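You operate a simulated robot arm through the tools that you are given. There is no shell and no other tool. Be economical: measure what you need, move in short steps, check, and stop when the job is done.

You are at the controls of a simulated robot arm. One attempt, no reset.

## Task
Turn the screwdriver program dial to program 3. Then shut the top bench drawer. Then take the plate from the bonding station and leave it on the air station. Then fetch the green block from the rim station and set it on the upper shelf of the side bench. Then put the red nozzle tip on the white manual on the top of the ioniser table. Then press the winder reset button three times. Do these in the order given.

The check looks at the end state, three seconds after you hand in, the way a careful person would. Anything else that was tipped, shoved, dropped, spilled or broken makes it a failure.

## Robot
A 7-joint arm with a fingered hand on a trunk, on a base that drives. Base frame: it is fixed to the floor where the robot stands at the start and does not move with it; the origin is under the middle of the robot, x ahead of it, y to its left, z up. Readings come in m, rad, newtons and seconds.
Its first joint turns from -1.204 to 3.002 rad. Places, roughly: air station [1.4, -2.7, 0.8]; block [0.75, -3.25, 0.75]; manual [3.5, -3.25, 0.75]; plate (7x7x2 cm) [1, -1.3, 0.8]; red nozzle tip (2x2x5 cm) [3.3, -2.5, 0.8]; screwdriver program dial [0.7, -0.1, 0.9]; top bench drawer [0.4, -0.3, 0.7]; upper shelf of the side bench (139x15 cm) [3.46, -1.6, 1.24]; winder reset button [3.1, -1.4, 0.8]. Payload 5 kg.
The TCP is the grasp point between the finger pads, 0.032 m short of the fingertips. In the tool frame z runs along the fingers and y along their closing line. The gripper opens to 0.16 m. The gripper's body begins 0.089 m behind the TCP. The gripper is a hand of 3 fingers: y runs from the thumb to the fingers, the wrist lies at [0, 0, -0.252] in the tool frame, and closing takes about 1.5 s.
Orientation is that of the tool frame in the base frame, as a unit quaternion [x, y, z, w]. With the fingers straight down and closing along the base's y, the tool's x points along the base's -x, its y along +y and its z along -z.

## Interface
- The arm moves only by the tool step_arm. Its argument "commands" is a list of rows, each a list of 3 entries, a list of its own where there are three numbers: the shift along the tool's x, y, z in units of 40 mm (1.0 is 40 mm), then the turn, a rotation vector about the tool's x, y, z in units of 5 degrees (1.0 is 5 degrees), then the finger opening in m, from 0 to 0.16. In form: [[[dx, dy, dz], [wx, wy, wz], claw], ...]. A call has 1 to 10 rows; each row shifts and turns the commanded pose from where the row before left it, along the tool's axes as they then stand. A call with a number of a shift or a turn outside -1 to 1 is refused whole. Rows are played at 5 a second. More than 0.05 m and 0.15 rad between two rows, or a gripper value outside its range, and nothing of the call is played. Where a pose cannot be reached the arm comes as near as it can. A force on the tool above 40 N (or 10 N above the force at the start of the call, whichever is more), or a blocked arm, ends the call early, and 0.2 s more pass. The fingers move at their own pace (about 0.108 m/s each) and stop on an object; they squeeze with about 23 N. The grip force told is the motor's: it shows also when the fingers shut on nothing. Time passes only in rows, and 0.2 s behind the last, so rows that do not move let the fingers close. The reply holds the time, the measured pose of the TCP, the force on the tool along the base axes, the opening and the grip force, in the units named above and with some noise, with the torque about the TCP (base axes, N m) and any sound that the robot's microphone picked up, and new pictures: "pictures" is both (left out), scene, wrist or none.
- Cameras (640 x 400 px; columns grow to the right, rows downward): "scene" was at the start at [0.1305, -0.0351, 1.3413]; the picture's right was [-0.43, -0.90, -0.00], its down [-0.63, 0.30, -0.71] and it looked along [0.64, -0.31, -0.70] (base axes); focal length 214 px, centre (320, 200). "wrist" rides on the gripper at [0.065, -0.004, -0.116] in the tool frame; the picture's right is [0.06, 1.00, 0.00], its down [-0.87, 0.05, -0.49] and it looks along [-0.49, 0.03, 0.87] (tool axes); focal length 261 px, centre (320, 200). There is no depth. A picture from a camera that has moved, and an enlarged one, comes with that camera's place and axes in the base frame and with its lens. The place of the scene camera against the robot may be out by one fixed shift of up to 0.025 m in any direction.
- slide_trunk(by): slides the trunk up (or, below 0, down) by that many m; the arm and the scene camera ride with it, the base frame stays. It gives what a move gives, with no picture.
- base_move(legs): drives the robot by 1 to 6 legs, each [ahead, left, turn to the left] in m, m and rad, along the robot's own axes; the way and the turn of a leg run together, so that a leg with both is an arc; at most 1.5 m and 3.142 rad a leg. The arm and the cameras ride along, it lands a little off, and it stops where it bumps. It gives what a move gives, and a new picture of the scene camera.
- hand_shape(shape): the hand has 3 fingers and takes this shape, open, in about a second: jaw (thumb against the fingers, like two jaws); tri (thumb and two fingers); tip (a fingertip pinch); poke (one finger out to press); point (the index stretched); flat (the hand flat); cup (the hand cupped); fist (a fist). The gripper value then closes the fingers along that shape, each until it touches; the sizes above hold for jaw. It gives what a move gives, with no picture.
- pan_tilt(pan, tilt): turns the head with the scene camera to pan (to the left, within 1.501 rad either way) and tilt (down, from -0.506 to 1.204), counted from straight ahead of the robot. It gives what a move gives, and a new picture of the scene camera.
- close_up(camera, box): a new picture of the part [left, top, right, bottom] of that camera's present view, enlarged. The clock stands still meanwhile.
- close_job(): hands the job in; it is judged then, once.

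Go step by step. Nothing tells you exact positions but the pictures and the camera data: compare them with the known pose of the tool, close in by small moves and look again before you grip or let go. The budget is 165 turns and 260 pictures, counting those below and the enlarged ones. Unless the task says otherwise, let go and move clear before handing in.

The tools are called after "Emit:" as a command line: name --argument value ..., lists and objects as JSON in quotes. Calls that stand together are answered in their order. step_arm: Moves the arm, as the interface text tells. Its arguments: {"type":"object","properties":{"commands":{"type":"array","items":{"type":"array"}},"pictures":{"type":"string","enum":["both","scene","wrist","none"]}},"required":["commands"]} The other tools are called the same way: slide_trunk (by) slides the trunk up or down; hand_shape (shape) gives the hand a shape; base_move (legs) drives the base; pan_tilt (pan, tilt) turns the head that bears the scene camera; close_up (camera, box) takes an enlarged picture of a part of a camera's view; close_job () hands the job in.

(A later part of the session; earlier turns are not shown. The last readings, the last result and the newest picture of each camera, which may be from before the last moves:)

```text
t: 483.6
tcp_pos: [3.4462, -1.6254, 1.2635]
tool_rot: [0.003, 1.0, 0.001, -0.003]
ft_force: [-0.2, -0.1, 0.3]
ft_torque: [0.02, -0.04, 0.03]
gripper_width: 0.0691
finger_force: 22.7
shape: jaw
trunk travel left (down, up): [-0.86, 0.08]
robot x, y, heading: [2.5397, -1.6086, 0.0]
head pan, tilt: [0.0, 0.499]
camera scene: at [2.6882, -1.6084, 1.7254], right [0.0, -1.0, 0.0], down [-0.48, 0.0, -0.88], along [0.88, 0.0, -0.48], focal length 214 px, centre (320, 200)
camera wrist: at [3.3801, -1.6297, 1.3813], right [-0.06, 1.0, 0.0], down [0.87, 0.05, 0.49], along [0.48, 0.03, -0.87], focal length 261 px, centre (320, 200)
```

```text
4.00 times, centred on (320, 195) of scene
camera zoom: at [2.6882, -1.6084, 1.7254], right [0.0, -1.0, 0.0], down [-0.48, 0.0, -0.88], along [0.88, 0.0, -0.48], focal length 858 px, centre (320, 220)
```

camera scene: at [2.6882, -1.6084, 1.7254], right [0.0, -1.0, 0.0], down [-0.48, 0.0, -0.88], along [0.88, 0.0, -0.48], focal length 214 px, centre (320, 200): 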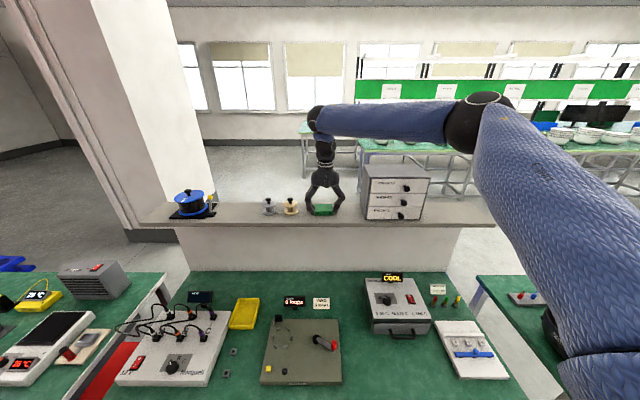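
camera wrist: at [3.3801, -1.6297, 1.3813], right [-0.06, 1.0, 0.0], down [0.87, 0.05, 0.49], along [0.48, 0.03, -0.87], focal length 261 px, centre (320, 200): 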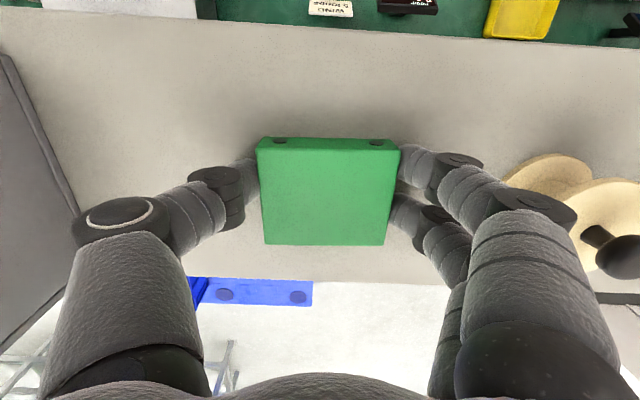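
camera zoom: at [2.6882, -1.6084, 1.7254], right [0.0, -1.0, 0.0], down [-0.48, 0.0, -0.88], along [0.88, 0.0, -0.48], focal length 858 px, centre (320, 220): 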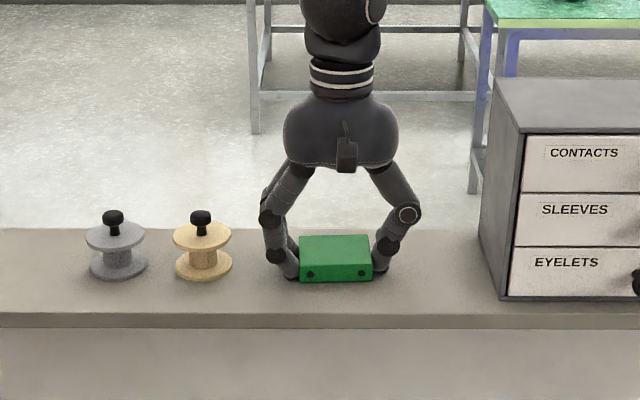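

Still free; I keep lowering in 4 mm steps.

Emit:
step_arm --commands '[[[0, 0, 0.1], [0, 0, 0], 0.055], [[0, 0, 0.1], [0, 0, 0], 0.055], [[0, 0, 0.1], [0, 0, 0], 0.055], [[0, 0, 0.1], [0, 0, 0], 0.055]]' --pictures "wrist"

Emit:
close_up --camera "scene" --box '[240, 150, 400, 240]'

```text
t: 484.3
tcp_pos: [3.4484, -1.6239, 1.263]
tool_rot: [0.003, 1.0, 0.004, 0.0]
ft_force: [-6.6, -0.2, 16.5]
ft_torque: [-0.32, 0.22, -0.16]
gripper_width: 0.0692
finger_force: 22.6
shape: jaw
trunk travel left (down, up): [-0.86, 0.08]
robot x, y, heading: [2.5373, -1.6071, 0.004]
head pan, tilt: [0.0, 0.499]
stopped in row 3: the force on the tool passed its limit (the readings are from after the stop); the commanded pose is now the measured one
camera wrist: at [3.3797, -1.6292, 1.3798], right [-0.06, 1.0, 0.01], down [0.87, 0.04, 0.49], along [0.49, 0.03, -0.87], focal length 261 px, centre (320, 200)
```

wrist: 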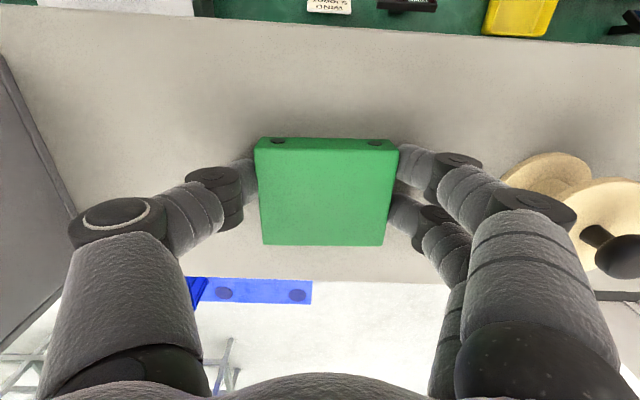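

```text
4.00 times, centred on (320, 195) of scene
camera zoom: at [2.6861, -1.6084, 1.7255], right [0.0, -1.0, 0.0], down [-0.48, 0.0, -0.88], along [0.88, 0.0, -0.48], focal length 858 px, centre (320, 220)
```

zoom: 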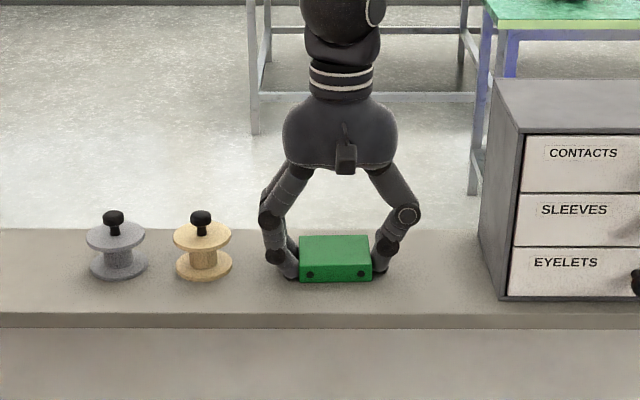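

Contact with the shelf. I open and rise.

Emit:
step_arm --commands '[[[0, 0, -0.04], [0, 0, 0], 0.055], [[0, 0, 0], [0, 0, 0], 0.075], [[0, 0, 0], [0, 0, 0], 0.088], [[0, 0, 0], [0, 0, 0], 0.09], [[0, 0, -0.5], [0, 0, 0], 0.09], [[0, 0, -1], [0, 0, 0], 0.09], [[0, 0, -1], [0, 0, 0], 0.09], [[0, 0, -1], [0, 0, 0], 0.09], [[0, 0, -1], [0, 0, 0], 0.09]]'

Emit:
close_up --camera "scene" --box '[240, 150, 400, 240]'

```text
t: 486.3
tcp_pos: [3.4462, -1.6236, 1.4429]
tool_rot: [0.003, 1.0, 0.003, 0.0]
ft_force: [-0.7, 0.5, 0.2]
ft_torque: [-0.02, -0.02, 0.0]
gripper_width: 0.0896
finger_force: 0.1
shape: jaw
trunk travel left (down, up): [-0.86, 0.08]
robot x, y, heading: [2.5396, -1.6123, 0.001]
head pan, tilt: [0.0, 0.499]
camera scene: at [2.686, -1.6072, 1.7255], right [0.0, -1.0, 0.0], down [-0.48, 0.0, -0.88], along [0.88, 0.0, -0.48], focal length 214 px, centre (320, 200)
camera wrist: at [3.3792, -1.6289, 1.5598], right [-0.06, 1.0, 0.01], down [0.87, 0.05, 0.49], along [0.49, 0.03, -0.87], focal length 261 px, centre (320, 200)
```

scene: 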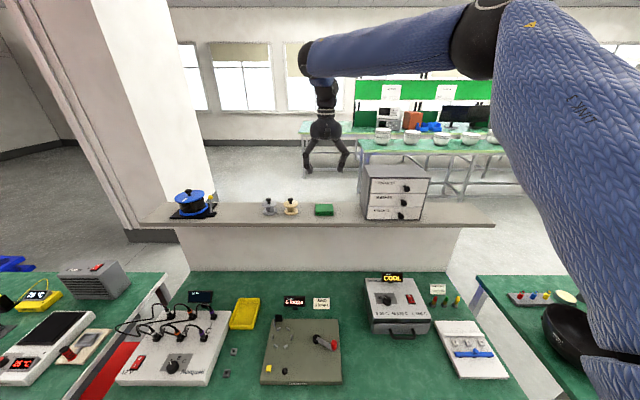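
wrist: 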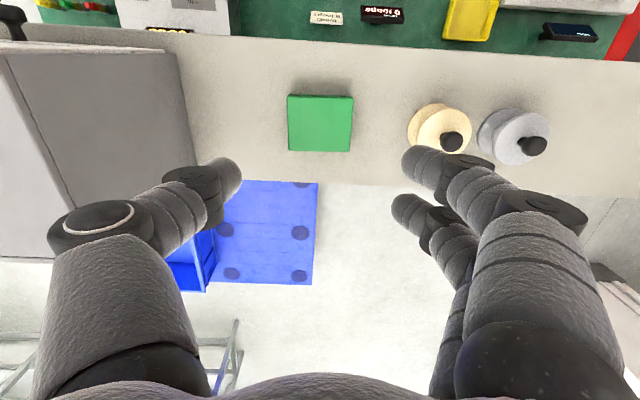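

```text
4.00 times, centred on (320, 195) of scene
camera zoom: at [2.686, -1.6072, 1.7255], right [0.0, -1.0, 0.0], down [-0.48, 0.0, -0.88], along [0.88, 0.0, -0.48], focal length 858 px, centre (320, 220)
```

zoom: 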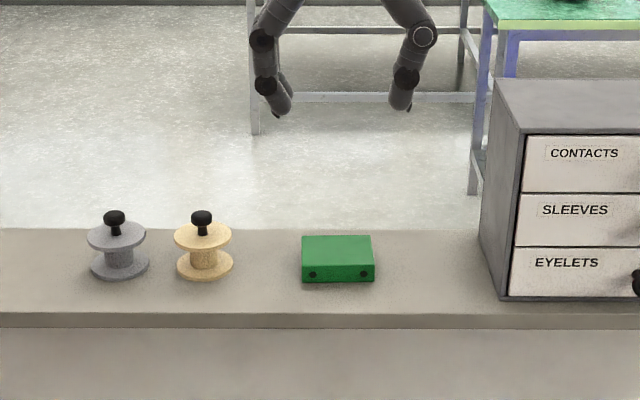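

The green block sits on the upper shelf. Next I retract, back off and move to the ioniser table to find the red nozzle tip.

Emit:
step_arm --commands '[[[0, 0, -1], [0, 0, 0], 0.06], [[1, 0, -0.5], [0, 0, 0], 0.04], [[1, 0, 0], [0, 0, 0], 0.04], [[1, 0, 0], [0, 0, 0], 0.04], [[1, 0, 0], [0, 0, 0], 0.04], [[1, 0, 0], [0, 0, 0], 0.04], [[1, 0, 0], [0, 0, 0], 0.04], [[1, 0, 0], [0, 0, 0], 0.04], [[1, 0, 0], [0, 0, 0], 0.04], [[1, 0, 0], [0, 0, 0], 0.04]]' --pictures "none"

Emit:
base_move --legs '[[-0.35, 0, 0], [0, -1.1, 0]]'

Emit:
close_up --camera "scene" --box '[120, 140, 520, 390]'

```text
t: 488.5
tcp_pos: [3.0869, -1.6239, 1.5027]
tool_rot: [0.004, 1.0, 0.003, 0.001]
ft_force: [-0.9, -0.8, 0.5]
ft_torque: [0.0, -0.01, -0.02]
gripper_width: 0.0404
finger_force: 0.1
shape: jaw
trunk travel left (down, up): [-0.86, 0.08]
robot x, y, heading: [2.5405, -1.6055, 0.0]
head pan, tilt: [0.0, 0.499]
```

```text
t: 495.9
tcp_pos: [2.7448, -2.7263, 1.5034]
tool_rot: [0.004, 1.0, 0.003, -0.001]
ft_force: [-0.5, 0.0, -0.8]
ft_torque: [-0.03, 0.01, 0.01]
gripper_width: 0.0404
finger_force: 0.0
shape: jaw
trunk travel left (down, up): [-0.86, 0.08]
robot x, y, heading: [2.1944, -2.707, 0.001]
head pan, tilt: [0.0, 0.499]
camera scene: at [2.3445, -2.7096, 1.7254], right [0.0, -1.0, 0.0], down [-0.48, 0.0, -0.88], along [0.88, 0.0, -0.48], focal length 214 px, centre (320, 200)
```

scene: 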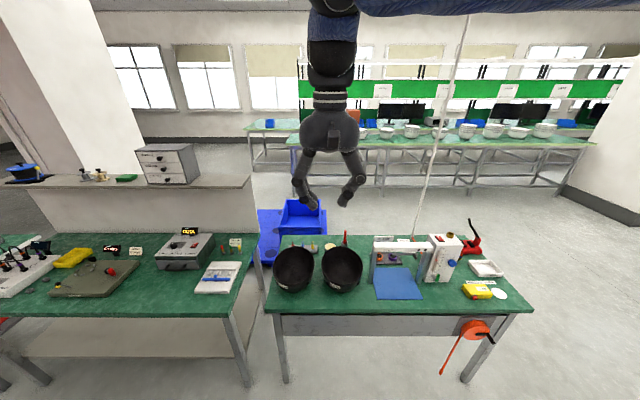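

```text
1.60 times, centred on (320, 265) of scene
camera zoom: at [2.3445, -2.7096, 1.7254], right [0.0, -1.0, 0.0], down [-0.48, 0.0, -0.88], along [0.88, 0.0, -0.48], focal length 343 px, centre (320, 96)
```

zoom: 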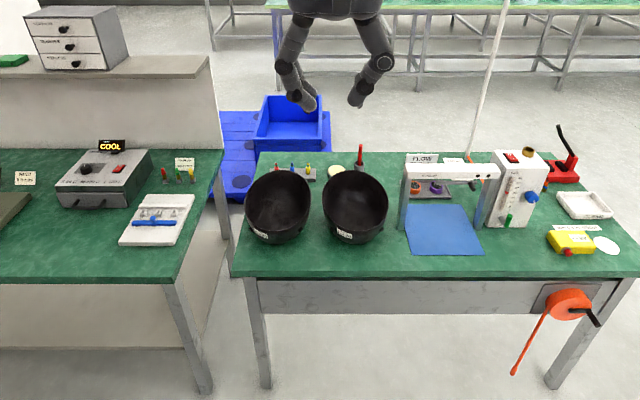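

The ioniser table carries two bowls, the ioniser arch and, at the left rear, a small holder with red, blue and yellow tips. I drive up and look from above with the wrist camera.

Emit:
base_move --legs '[[0.35, 0.1, 0]]'

Emit:
slide_trunk --by -0.26

Emit:
step_arm --commands '[[[0, 0, 0], [0, 0, 0], 0.1]]'

```text
t: 498.3
tcp_pos: [3.0986, -2.6257, 1.5033]
tool_rot: [0.006, 1.0, 0.004, -0.001]
ft_force: [0.5, 0.4, 0.2]
ft_torque: [-0.01, -0.03, 0.03]
gripper_width: 0.0406
finger_force: 0.1
shape: jaw
trunk travel left (down, up): [-0.86, 0.08]
robot x, y, heading: [2.5502, -2.6109, 0.002]
head pan, tilt: [0.0, 0.499]
camera scene: at [2.6981, -2.6089, 1.7254], right [0.0, -1.0, 0.0], down [-0.48, 0.0, -0.88], along [0.88, 0.0, -0.48], focal length 214 px, centre (320, 200)
```

scene: 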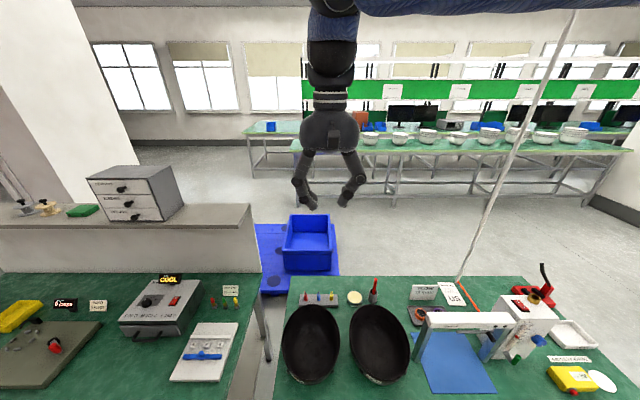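

```text
t: 501.0
tcp_pos: [3.0982, -2.6258, 1.2435]
tool_rot: [0.005, 1.0, 0.003, -0.002]
ft_force: [0.5, -0.3, 0.9]
ft_torque: [0.03, 0.0, 0.01]
gripper_width: 0.0403
finger_force: 0.0
shape: jaw
trunk travel left (down, up): [-0.6, 0.34]
robot x, y, heading: [2.5502, -2.6121, 0.005]
head pan, tilt: [0.0, 0.499]
```

```text
t: 501.4
tcp_pos: [3.0987, -2.6256, 1.2437]
tool_rot: [0.005, 1.0, 0.005, -0.001]
ft_force: [1.1, 0.3, 0.3]
ft_torque: [0.03, -0.01, -0.01]
gripper_width: 0.0995
finger_force: 0.0
shape: jaw
trunk travel left (down, up): [-0.6, 0.34]
robot x, y, heading: [2.5527, -2.6108, -0.004]
head pan, tilt: [0.0, 0.499]
camera scene: at [2.6979, -2.609, 1.4654], right [0.0, -1.0, 0.0], down [-0.48, 0.0, -0.88], along [0.88, 0.0, -0.48], focal length 214 px, centre (320, 200)
camera wrist: at [3.0311, -2.6305, 1.3602], right [-0.05, 1.0, 0.01], down [0.87, 0.04, 0.49], along [0.49, 0.03, -0.87], focal length 261 px, centre (320, 200)
```

scene: 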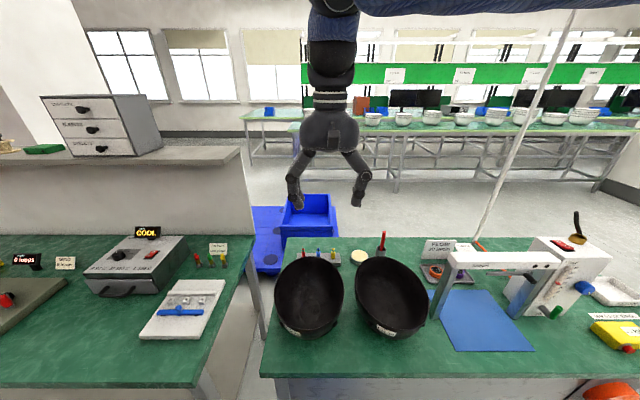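
wrist: 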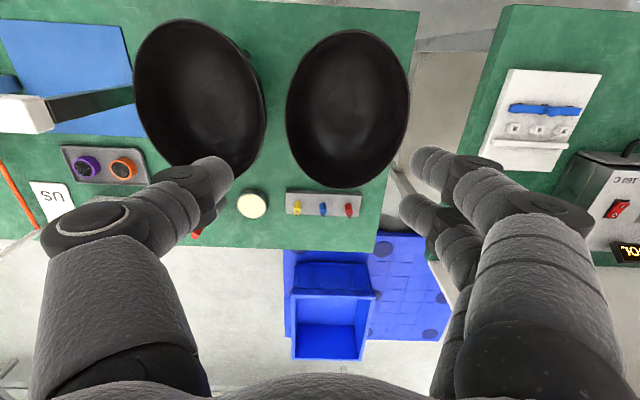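

The red nozzle tip stands in the holder near (3.336, -2.549); a white booklet lies near (3.4, -3.27). I enlarge both.

Emit:
close_up --camera "wrist" --box '[270, 170, 390, 240]'

Emit:
close_up --camera "scene" --box '[400, 220, 640, 360]'

Emit:
close_up --camera "scene" --box '[270, 220, 410, 300]'

```text
5.33 times, centred on (330, 205) of wrist
camera zoom: at [3.0311, -2.6305, 1.3602], right [-0.05, 1.0, 0.01], down [0.87, 0.04, 0.49], along [0.49, 0.03, -0.87], focal length 1390 px, centre (267, 173)
```

zoom: 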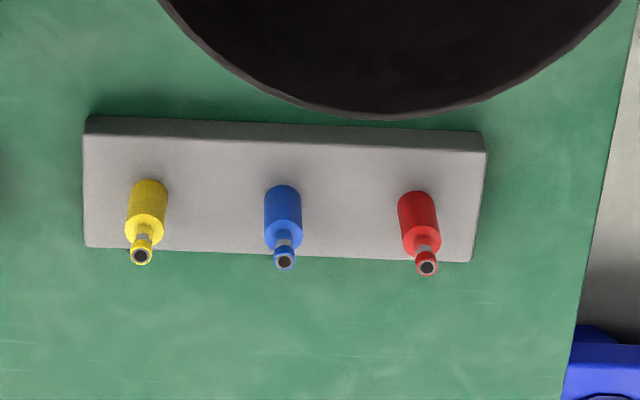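

```text
2.67 times, centred on (520, 290) of scene
camera zoom: at [2.6979, -2.609, 1.4654], right [0.0, -1.0, 0.0], down [-0.48, 0.0, -0.88], along [0.88, 0.0, -0.48], focal length 572 px, centre (-213, -40)
```

zoom: 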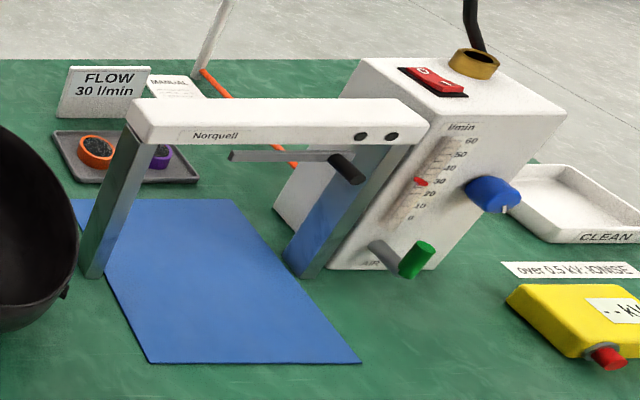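

```text
4.57 times, centred on (340, 260) of scene
camera zoom: at [2.6979, -2.609, 1.4654], right [0.0, -1.0, 0.0], down [-0.48, 0.0, -0.88], along [0.88, 0.0, -0.48], focal length 980 px, centre (229, -74)
```

zoom: 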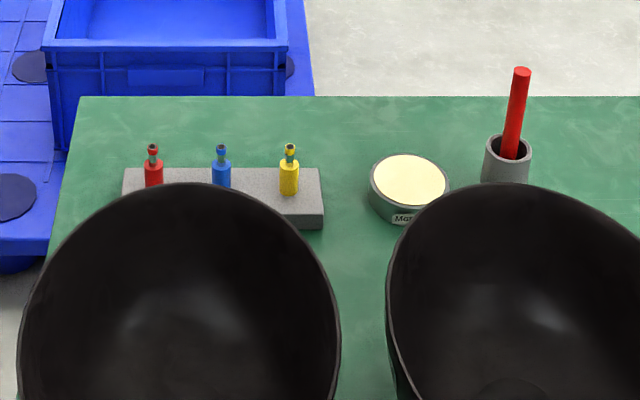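

The MANUAL is the white sheet behind the FLOW sign. The red tip stands at about (3.340, -2.546) on a holder ~3 cm high, 6 cm from the blue one. I move above it with a narrow opening.

Emit:
step_arm --commands '[[[-0.86, 0.3, 0], [0, 0, 0], 0.04], [[-0.86, 0.3, 0], [0, 0, 0], 0.04], [[-0.86, 0.3, 0], [0, 0, 0], 0.04], [[-0.86, 0.3, 0], [0, 0, 0], 0.04], [[-0.86, 0.3, 0], [0, 0, 0], 0.04], [[-0.86, 0.3, 0], [0, 0, 0], 0.04], [[-0.86, 0.3, 0], [0, 0, 0], 0.04], [[0, 0, 1], [0, 0, 0], 0.04], [[0, 0, 1], [0, 0, 0], 0.04], [[0, 0, 1], [0, 0, 0], 0.04]]' --pictures "wrist"

Emit:
close_up --camera "wrist" --box '[240, 60, 400, 160]'

```text
t: 503.6
tcp_pos: [3.3415, -2.5448, 1.1228]
tool_rot: [0.006, 1.0, 0.005, -0.001]
ft_force: [-0.2, -0.2, -1.2]
ft_torque: [0.05, 0.01, -0.02]
gripper_width: 0.0403
finger_force: 0.0
shape: jaw
trunk travel left (down, up): [-0.6, 0.34]
robot x, y, heading: [2.55, -2.6098, -0.004]
head pan, tilt: [0.0, 0.499]
camera wrist: at [3.2748, -2.5496, 1.2396], right [-0.05, 1.0, 0.01], down [0.87, 0.04, 0.49], along [0.49, 0.03, -0.87], focal length 261 px, centre (320, 200)
```

wrist: 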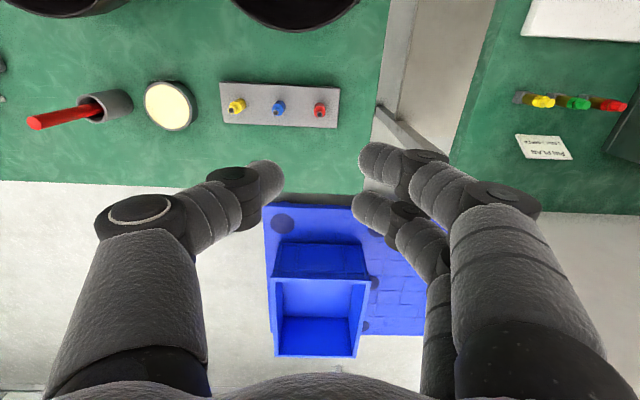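

```text
4.00 times, centred on (320, 110) of wrist
camera zoom: at [3.2748, -2.5496, 1.2396], right [-0.05, 1.0, 0.01], down [0.87, 0.04, 0.49], along [0.49, 0.03, -0.87], focal length 1043 px, centre (320, 560)
```

zoom: 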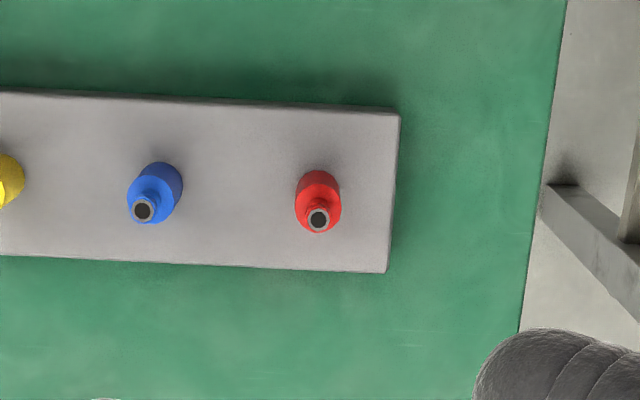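

The tip is at (3.345, -2.544). I narrow to 3 cm, offset slightly away from the blue tip, and descend to just above.

Emit:
step_arm --commands '[[[-0.09, 0.17, 0.5], [0, 0, 0], 0.03], [[0, 0, 1], [0, 0, 0], 0.03], [[0, 0, 1], [0, 0, 0], 0.03], [[0, 0, 1], [0, 0, 0], 0.03], [[0, 0, 1], [0, 0, 0], 0.03], [[0, 0, 0], [0, 0, 0], 0.03]]' --pictures "wrist"

Emit:
close_up --camera "scene" --box '[260, 200, 420, 290]'

```text
t: 505.0
tcp_pos: [3.3425, -2.535, 0.9428]
tool_rot: [0.006, 1.0, 0.003, 0.0]
ft_force: [-0.2, -0.5, -0.1]
ft_torque: [0.02, -0.01, -0.02]
gripper_width: 0.0302
finger_force: 0.2
shape: jaw
trunk travel left (down, up): [-0.6, 0.34]
robot x, y, heading: [2.5509, -2.6107, -0.0]
head pan, tilt: [0.0, 0.499]
camera wrist: at [3.2752, -2.5397, 1.0609], right [-0.05, 1.0, 0.01], down [0.87, 0.04, 0.49], along [0.49, 0.03, -0.87], focal length 261 px, centre (320, 200)
```

wrist: 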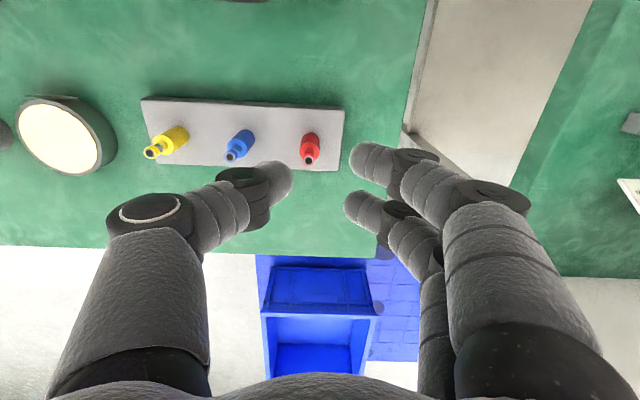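

```text
4.00 times, centred on (340, 245) of scene
camera zoom: at [2.6972, -2.6088, 1.4655], right [0.0, -1.0, 0.0], down [-0.48, 0.0, -0.88], along [0.88, 0.0, -0.48], focal length 858 px, centre (240, 20)
```

zoom: 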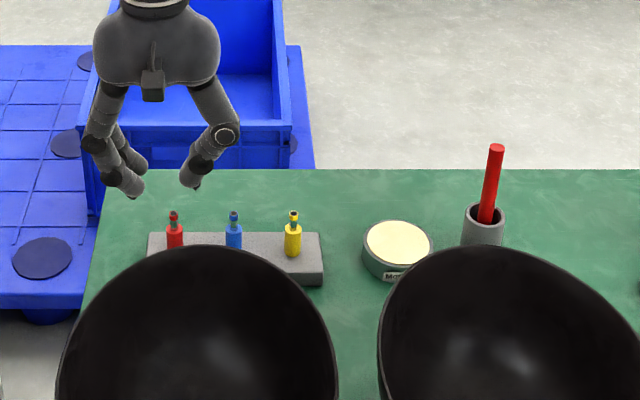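

Aligned, with the offset as planned. I descend to TCP z≈0.88 and close.

Emit:
step_arm --commands '[[[0, 0.02, 0.6], [0, 0, 0], 0.03], [[0, 0, 0.5], [0, 0, 0], 0.03], [[0, 0, 0.4], [0, 0, 0], 0.03], [[0, 0, 0], [0, 0, 0], 0.03]]' --pictures "wrist"

Emit:
close_up --camera "scene" --box '[260, 200, 380, 280]'

```text
t: 506.0
tcp_pos: [3.3429, -2.5343, 0.8834]
tool_rot: [0.006, 1.0, 0.003, -0.001]
ft_force: [0.3, 0.0, -1.1]
ft_torque: [-0.02, -0.02, 0.0]
gripper_width: 0.0305
finger_force: 0.1
shape: jaw
trunk travel left (down, up): [-0.6, 0.34]
robot x, y, heading: [2.5533, -2.6117, -0.0]
head pan, tilt: [0.0, 0.499]
camera wrist: at [3.2759, -2.5387, 1.0007], right [-0.05, 1.0, 0.01], down [0.87, 0.04, 0.49], along [0.49, 0.03, -0.87], focal length 261 px, centre (320, 200)
```

wrist: 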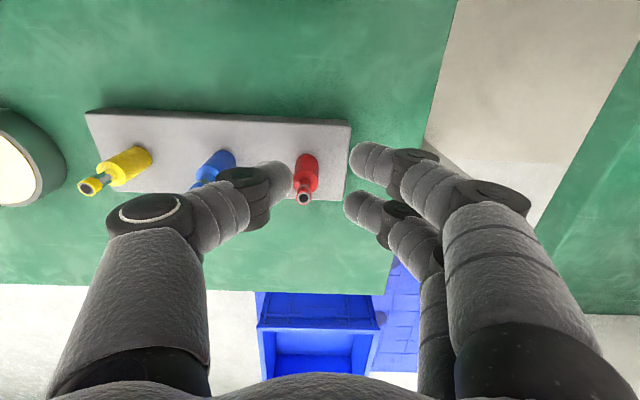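

```text
5.00 times, centred on (320, 240) of scene
camera zoom: at [2.6977, -2.6088, 1.4654], right [0.0, -1.0, 0.0], down [-0.48, 0.0, -0.88], along [0.88, 0.0, -0.48], focal length 1072 px, centre (320, 0)
```

zoom: 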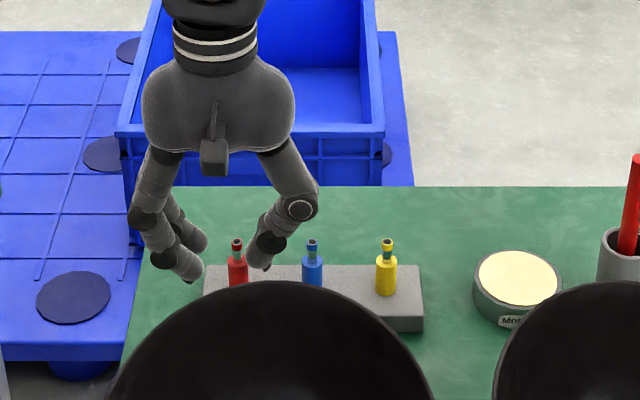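

Positioned well. I lower 8 mm more, close on the tip and lift.

Emit:
step_arm --commands '[[[0, 0, 0.2], [0, 0, 0], 0.03], [[0, 0, 0], [0, 0, 0], 0.02], [[0, 0, 0], [0, 0, 0], 0.005], [[0, 0, 0], [0, 0, 0], 0.0], [[0, 0, 0], [0, 0, 0], 0.0]]' --pictures "wrist"

```text
t: 507.2
tcp_pos: [3.3436, -2.5338, 0.8744]
tool_rot: [0.006, 1.0, 0.003, -0.002]
ft_force: [-0.1, 0.3, 0.8]
ft_torque: [-0.02, 0.0, -0.03]
gripper_width: 0.0
finger_force: 23.4
shape: jaw
trunk travel left (down, up): [-0.6, 0.34]
robot x, y, heading: [2.5498, -2.6104, 0.0]
head pan, tilt: [0.0, 0.499]
camera wrist: at [3.2765, -2.5386, 0.9923], right [-0.05, 1.0, 0.01], down [0.87, 0.04, 0.49], along [0.49, 0.03, -0.87], focal length 261 px, centre (320, 200)
```

wrist: 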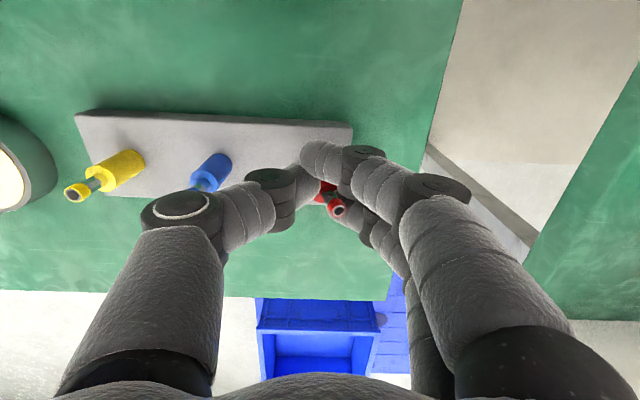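

The fingers closed fully; I check how the tip is held.

Emit:
close_up --camera "wrist" --box '[270, 130, 410, 240]'

Emit:
close_up --camera "scene" --box '[260, 200, 360, 270]'

```text
3.64 times, centred on (340, 185) of wrist
camera zoom: at [3.2765, -2.5386, 0.9923], right [-0.05, 1.0, 0.01], down [0.87, 0.04, 0.49], along [0.49, 0.03, -0.87], focal length 948 px, centre (247, 254)
```

zoom: 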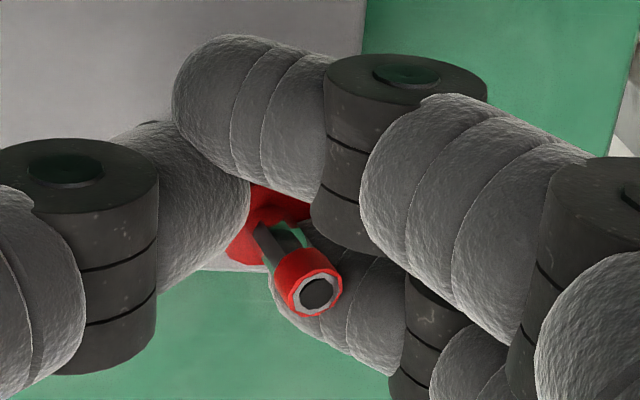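

```text
5.71 times, centred on (310, 235) of scene
camera zoom: at [2.698, -2.6089, 1.4654], right [0.0, -1.0, 0.0], down [-0.48, 0.0, -0.88], along [0.88, 0.0, -0.48], focal length 1226 px, centre (377, 0)
```

zoom: 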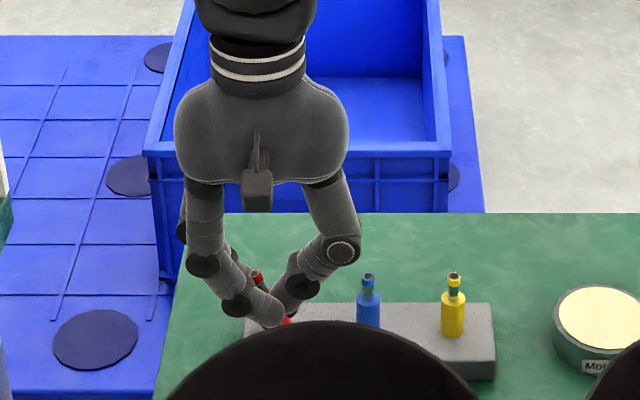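

The tip is caged by thumb and two fingers, tilted towards +y. I lift it gently and look at how it hangs.

Emit:
step_arm --commands '[[[0, 0, -0.3], [0, 0, 0], 0.0], [[0, 0, -0.7], [0, 0, 0], 0.0], [[0, 0, -1], [0, 0, 0], 0.0], [[0, 0, -1], [0, 0, 0], 0.0], [[0, 0, -1], [0, 0, 0], 0.0], [[0, 0, 0], [0, 0, 0], 0.0]]' --pictures "wrist"

Emit:
close_up --camera "wrist" --box '[270, 130, 410, 240]'

Emit:
close_up --camera "scene" --box '[260, 160, 360, 230]'

```text
t: 508.6
tcp_pos: [3.3436, -2.5357, 1.0342]
tool_rot: [0.005, 1.0, 0.004, -0.002]
ft_force: [0.6, 0.3, -0.7]
ft_torque: [0.01, 0.03, -0.01]
gripper_width: 0.0
finger_force: 23.1
shape: jaw
trunk travel left (down, up): [-0.6, 0.34]
robot x, y, heading: [2.5529, -2.6122, 0.002]
head pan, tilt: [0.0, 0.499]
camera wrist: at [3.2767, -2.5398, 1.1515], right [-0.05, 1.0, 0.01], down [0.87, 0.04, 0.49], along [0.49, 0.03, -0.87], focal length 261 px, centre (320, 200)
```

wrist: 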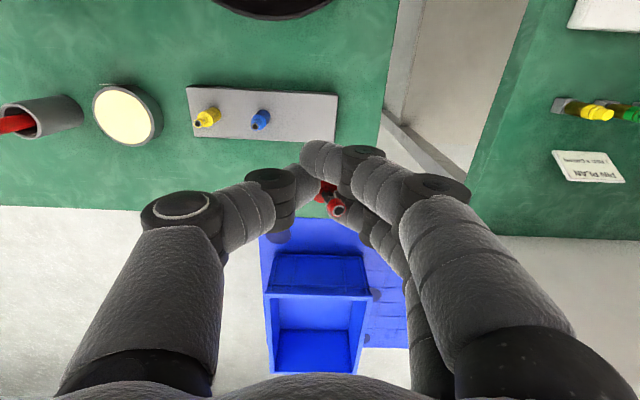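

```text
3.64 times, centred on (340, 185) of wrist
camera zoom: at [3.2767, -2.5398, 1.1515], right [-0.05, 1.0, 0.01], down [0.87, 0.04, 0.49], along [0.49, 0.03, -0.87], focal length 948 px, centre (247, 254)
```

zoom: 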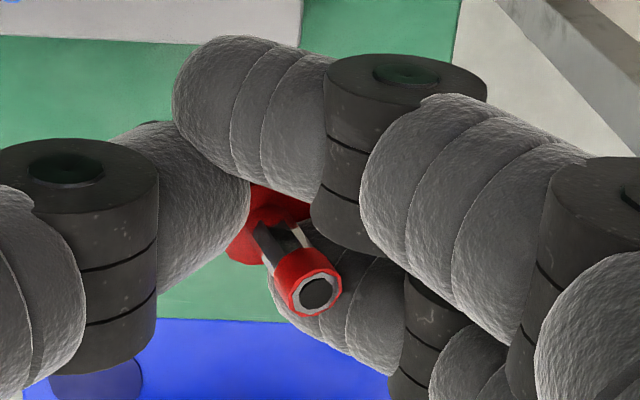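

```text
5.71 times, centred on (310, 195) of scene
camera zoom: at [2.6991, -2.6091, 1.4652], right [0.0, -1.0, 0.0], down [-0.48, 0.0, -0.88], along [0.88, 0.0, -0.48], focal length 1226 px, centre (377, 229)
```

zoom: 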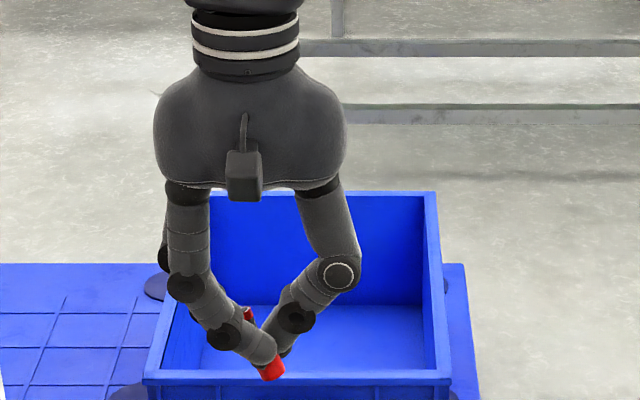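

The tip hangs firmly but leans ~20°, which I'll compensate by tilting the hand at placing. I raise, retract, and shift the base to y≈-3.1 to see the manual.

Emit:
step_arm --commands '[[[0, 0, -1], [0, 0, 0], 0.0], [[0, 0, -1], [0, 0, 0], 0.0], [[0, 0, -1], [0, 0, 0], 0.0], [[0, 0, -1], [0, 0, 0], 0.0], [[0.5, 0, -1], [0, 0, 0], 0.0], [[0.8, 0, -0.8], [0, 0, 0], 0.0], [[1, 0, 0], [0, 0, 0], 0.0], [[1, 0, 0], [0, 0, 0], 0.0], [[1, 0, 0], [0, 0, 0], 0.0], [[1, 0, 0], [0, 0, 0], 0.0]]' --pictures "none"

Emit:
base_move --legs '[[-0.1, 0, 0], [0, -0.5, 0]]'

Emit:
close_up --camera "wrist" --box '[0, 0, 640, 400]'

Emit:
close_up --camera "scene" --box '[220, 160, 480, 330]'

```text
t: 510.8
tcp_pos: [3.1284, -2.5352, 1.269]
tool_rot: [0.006, 1.0, 0.003, -0.001]
ft_force: [-0.7, 0.6, 0.5]
ft_torque: [0.0, -0.01, -0.01]
gripper_width: 0.0
finger_force: 22.4
shape: jaw
trunk travel left (down, up): [-0.6, 0.34]
robot x, y, heading: [2.5484, -2.6101, -0.005]
head pan, tilt: [0.0, 0.499]
```

```text
t: 514.5
tcp_pos: [3.0296, -3.0372, 1.2675]
tool_rot: [0.006, 1.0, 0.004, -0.002]
ft_force: [-0.3, -0.8, -1.1]
ft_torque: [0.04, -0.03, -0.01]
gripper_width: 0.0
finger_force: 22.9
shape: jaw
trunk travel left (down, up): [-0.6, 0.34]
robot x, y, heading: [2.4475, -3.1135, -0.0]
head pan, tilt: [0.0, 0.499]
camera scene: at [2.5968, -3.1111, 1.4654], right [0.0, -1.0, 0.0], down [-0.48, 0.0, -0.88], along [0.88, 0.0, -0.48], focal length 214 px, centre (320, 200)
```

scene: 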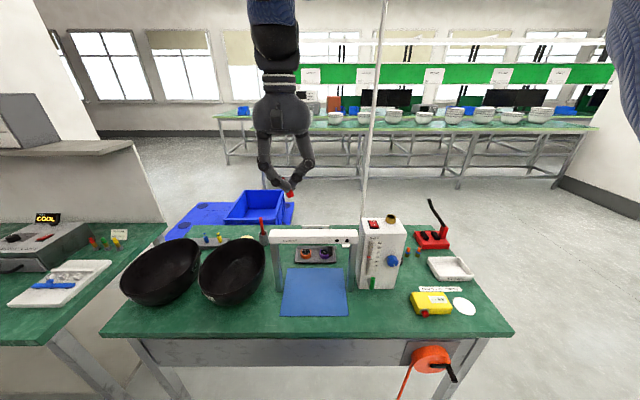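

```text
1.00 times, centred on (320, 200) of wrist
camera zoom: at [2.963, -3.0423, 1.3852], right [-0.05, 1.0, 0.01], down [0.87, 0.04, 0.49], along [0.49, 0.03, -0.87], focal length 261 px, centre (320, 200)
```

zoom: 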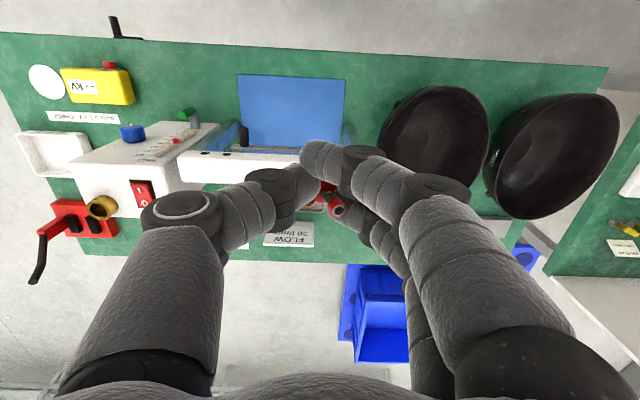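

```text
2.35 times, centred on (350, 245) of scene
camera zoom: at [2.5968, -3.1111, 1.4654], right [0.0, -1.0, 0.0], down [-0.48, 0.0, -0.88], along [0.88, 0.0, -0.48], focal length 505 px, centre (249, 94)
```

zoom: 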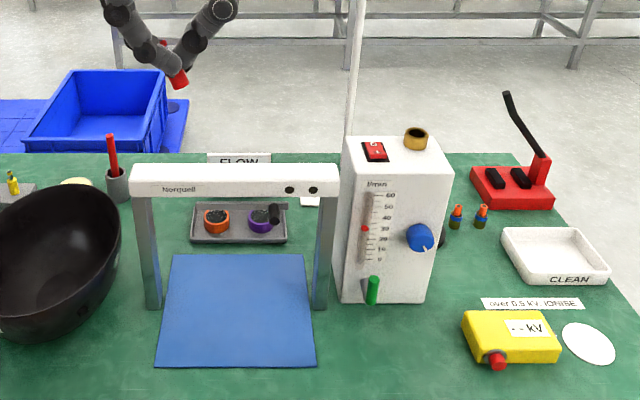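

The manual is hidden behind the arch and sign. I move closer and place the hand further over so that the wrist camera can see it.

Emit:
base_move --legs '[[0.1, -0.05, 0]]'

Emit:
step_arm --commands '[[[-0.9, 0, -0.1], [0, 0, 0], 0.0], [[-0.9, 0, 0], [0, 0, 0], 0.0], [[-0.9, 0, 0], [0, 0, 0], 0.0], [[-0.9, 0, 0], [0, 0, 0], 0.0], [[-0.9, 0, 0], [0, 0, 0], 0.0], [[-0.9, 0, 0], [0, 0, 0], 0.0], [[-0.9, 0, 0], [0, 0, 0], 0.0]]'

```text
t: 515.7
tcp_pos: [3.1315, -3.0873, 1.2667]
tool_rot: [0.006, 1.0, 0.004, -0.002]
ft_force: [0.2, 0.4, 0.0]
ft_torque: [0.04, 0.04, -0.01]
gripper_width: 0.0
finger_force: 23.4
shape: jaw
trunk travel left (down, up): [-0.6, 0.34]
robot x, y, heading: [2.5486, -3.1598, 0.004]
head pan, tilt: [0.0, 0.499]
camera scene: at [2.6988, -3.1604, 1.4652], right [0.0, -1.0, 0.0], down [-0.48, 0.0, -0.88], along [0.88, 0.0, -0.48], focal length 214 px, centre (320, 200)
```

scene: 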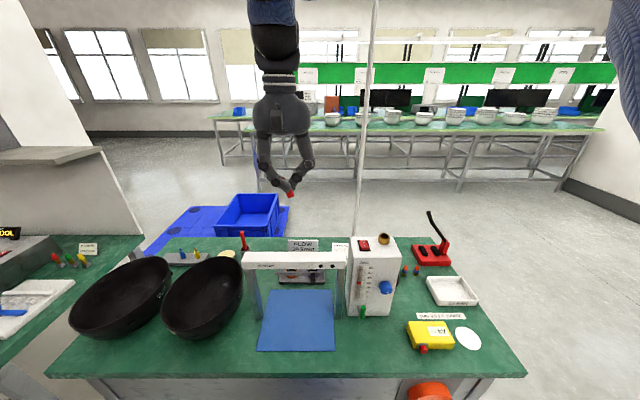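

```text
t: 517.3
tcp_pos: [3.3835, -3.0884, 1.2699]
tool_rot: [0.005, 1.0, 0.003, 0.0]
ft_force: [-0.5, 0.5, 0.3]
ft_torque: [-0.04, 0.06, -0.04]
gripper_width: 0.0001
finger_force: 22.7
shape: jaw
trunk travel left (down, up): [-0.6, 0.34]
robot x, y, heading: [2.547, -3.158, 0.001]
head pan, tilt: [0.0, 0.499]
camera scene: at [2.6983, -3.1586, 1.4652], right [0.0, -1.0, 0.0], down [-0.48, 0.0, -0.88], along [0.88, 0.0, -0.48], focal length 214 px, centre (320, 200)
camera wrist: at [3.317, -3.0921, 1.3875], right [-0.05, 1.0, 0.01], down [0.87, 0.04, 0.49], along [0.49, 0.03, -0.87], focal length 261 px, centre (320, 200)
```

scene: 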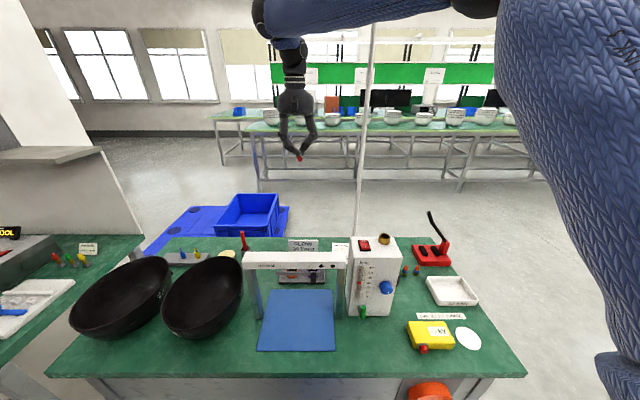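
wrist: 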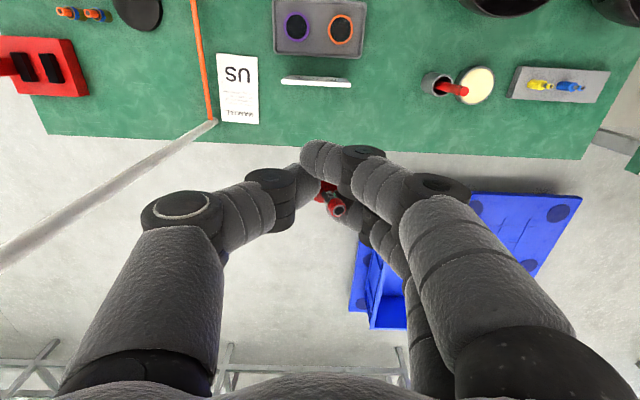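

The manual lies at x 3.33–3.46, y -3.215…-3.295, with a vertical pole just behind its corner at (3.46, -3.32). I yaw the hand 75° so it stays narrow towards the pole.

Emit:
step_arm --commands '[[[0, 0, 0], [0, 0, 1], 0.0], [[0, 0, 0], [0, 0, 1], 0.0], [[0, 0, 0], [0, 0, 1], 0.0], [[0, 0, 0], [0, 0, 1], 0.0], [[0, 0, 0], [0, 0, 1], 0.0], [[0, 0, 0], [0, 0, 1], 0.0], [[0, 0, 0], [0, 0, 1], 0.0], [[0, 0, 0], [0, 0, 1], 0.0], [[0, 0, 0], [0, 0, 1], 0.0], [[0, 0, 0], [0, 0, 1], 0.0]]' --pictures "none"

Emit:
step_arm --commands '[[[0, 0, 0], [0, 0, 1], 0.0], [[0, 0, 0], [0, 0, 1], 0.0], [[0, 0, 0], [0, 0, 1], 0.0], [[0, 0, 0], [0, 0, 1], 0.0], [[0, 0, 0], [0, 0, 1], 0.0], [[0, 0, 0], [-0.95, -0.5, 0], 0.0], [[0, 0, 0], [-0.95, -0.5, 0], 0.0], [[0, 0, 0], [-0.95, -0.5, 0], 0.0], [[0, 0, 0], [-0.95, -0.5, 0], 0.0]]'

Emit:
close_up --camera "scene" --box '[250, 60, 370, 180]'

```text
t: 519.5
tcp_pos: [3.3828, -3.0889, 1.2707]
tool_rot: [0.428, 0.904, 0.004, -0.003]
ft_force: [-0.8, -0.4, -0.5]
ft_torque: [-0.03, 0.02, 0.03]
gripper_width: 0.0
finger_force: 23.2
shape: jaw
trunk travel left (down, up): [-0.6, 0.34]
robot x, y, heading: [2.545, -3.1607, -0.001]
head pan, tilt: [0.0, 0.499]
```

```text
t: 521.5
tcp_pos: [3.3818, -3.088, 1.2726]
tool_rot: [0.603, 0.776, 0.08, 0.167]
ft_force: [0.0, 0.7, 0.3]
ft_torque: [-0.01, 0.03, 0.01]
gripper_width: 0.0001
finger_force: 22.9
shape: jaw
trunk travel left (down, up): [-0.6, 0.34]
robot x, y, heading: [2.5486, -3.1596, 0.008]
head pan, tilt: [0.0, 0.499]
camera scene: at [2.6971, -3.1594, 1.4654], right [0.0, -1.0, 0.0], down [-0.48, 0.0, -0.88], along [0.88, 0.0, -0.48], focal length 214 px, centre (320, 200)
camera wrist: at [3.3215, -3.0182, 1.3685], right [0.89, 0.32, 0.31], down [0.06, -0.78, 0.62], along [0.44, -0.53, -0.72], focal length 261 px, centre (320, 200)
```

scene: 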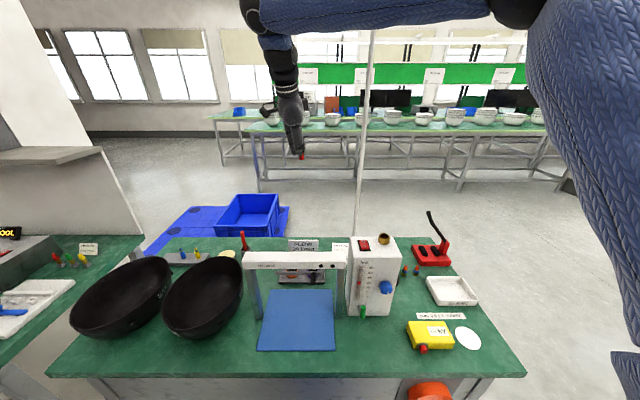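
wrist: 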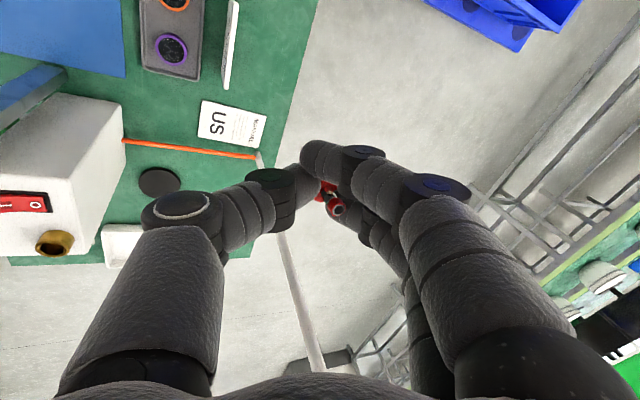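

```text
3.33 times, centred on (310, 120) of scene
camera zoom: at [2.6971, -3.1594, 1.4654], right [0.0, -1.0, 0.0], down [-0.48, 0.0, -0.88], along [0.88, 0.0, -0.48], focal length 715 px, centre (353, 467)
```

zoom: 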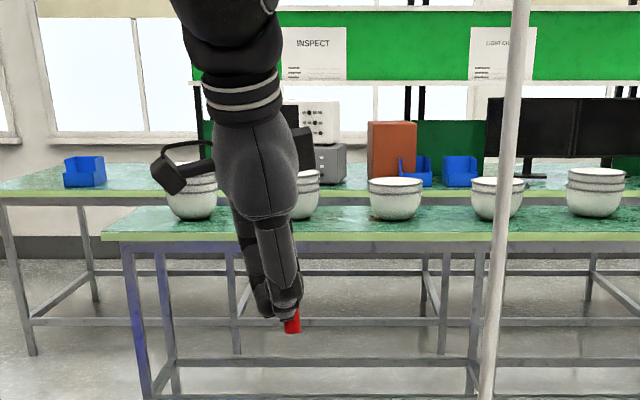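

The nozzle now hangs vertical as seen from the robot. I move sideways over the manual at height.

Emit:
step_arm --commands '[[[-0.94, -0.235, 0.08], [0, 0, 0], 0.0], [[-0.94, -0.235, 0.08], [0, 0, 0], 0.0], [[-0.94, -0.235, 0.08], [0, 0, 0], 0.0], [[-0.94, -0.235, 0.08], [0, 0, 0], 0.0], [[0.163, -0.326, 0.931], [0, 0, 0], 0.0], [[0.163, -0.326, 0.931], [0, 0, 0], 0.0], [[0.163, -0.326, 0.931], [0, 0, 0], 0.0], [[0.163, -0.326, 0.931], [0, 0, 0], 0.0]]'

Emit:
close_up --camera "scene" --box '[270, 120, 430, 270]'

```text
t: 523.3
tcp_pos: [3.3866, -3.2444, 1.1116]
tool_rot: [0.603, 0.776, 0.079, 0.167]
ft_force: [0.1, -0.2, 0.4]
ft_torque: [0.02, 0.06, 0.02]
gripper_width: 0.0
finger_force: 23.0
shape: jaw
trunk travel left (down, up): [-0.6, 0.34]
robot x, y, heading: [2.5473, -3.1602, -0.001]
head pan, tilt: [0.0, 0.499]
camera scene: at [2.6983, -3.1604, 1.4653], right [0.0, -1.0, 0.0], down [-0.48, 0.0, -0.88], along [0.88, 0.0, -0.48], focal length 214 px, centre (320, 200)
camera wrist: at [3.325, -3.1749, 1.2084], right [0.89, 0.32, 0.31], down [0.06, -0.78, 0.62], along [0.44, -0.53, -0.72], focal length 261 px, centre (320, 200)
```

scene: 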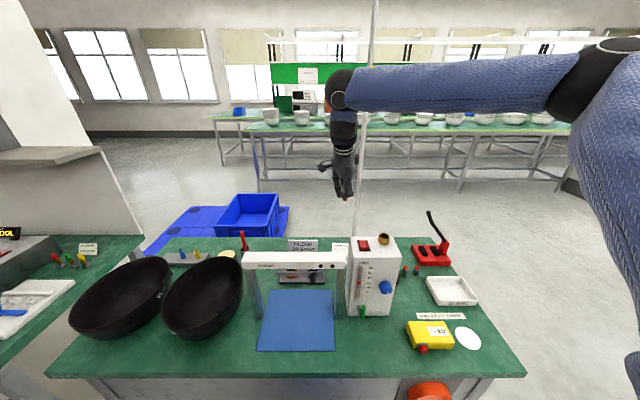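
wrist: 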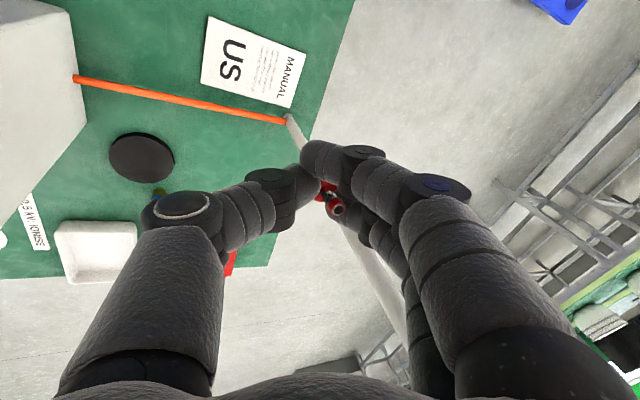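

```text
2.67 times, centred on (350, 195) of scene
camera zoom: at [2.6983, -3.1604, 1.4653], right [0.0, -1.0, 0.0], down [-0.48, 0.0, -0.88], along [0.88, 0.0, -0.48], focal length 572 px, centre (240, 213)
```

zoom: 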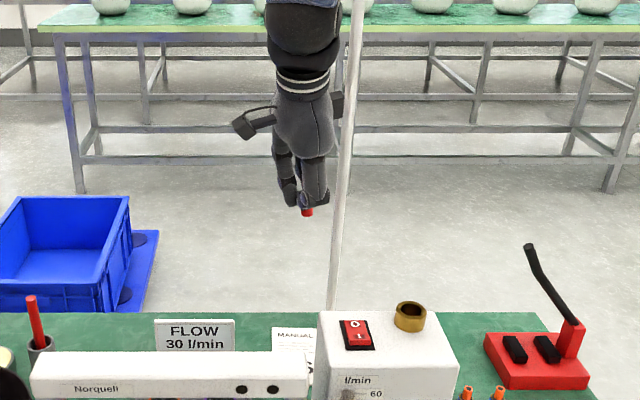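

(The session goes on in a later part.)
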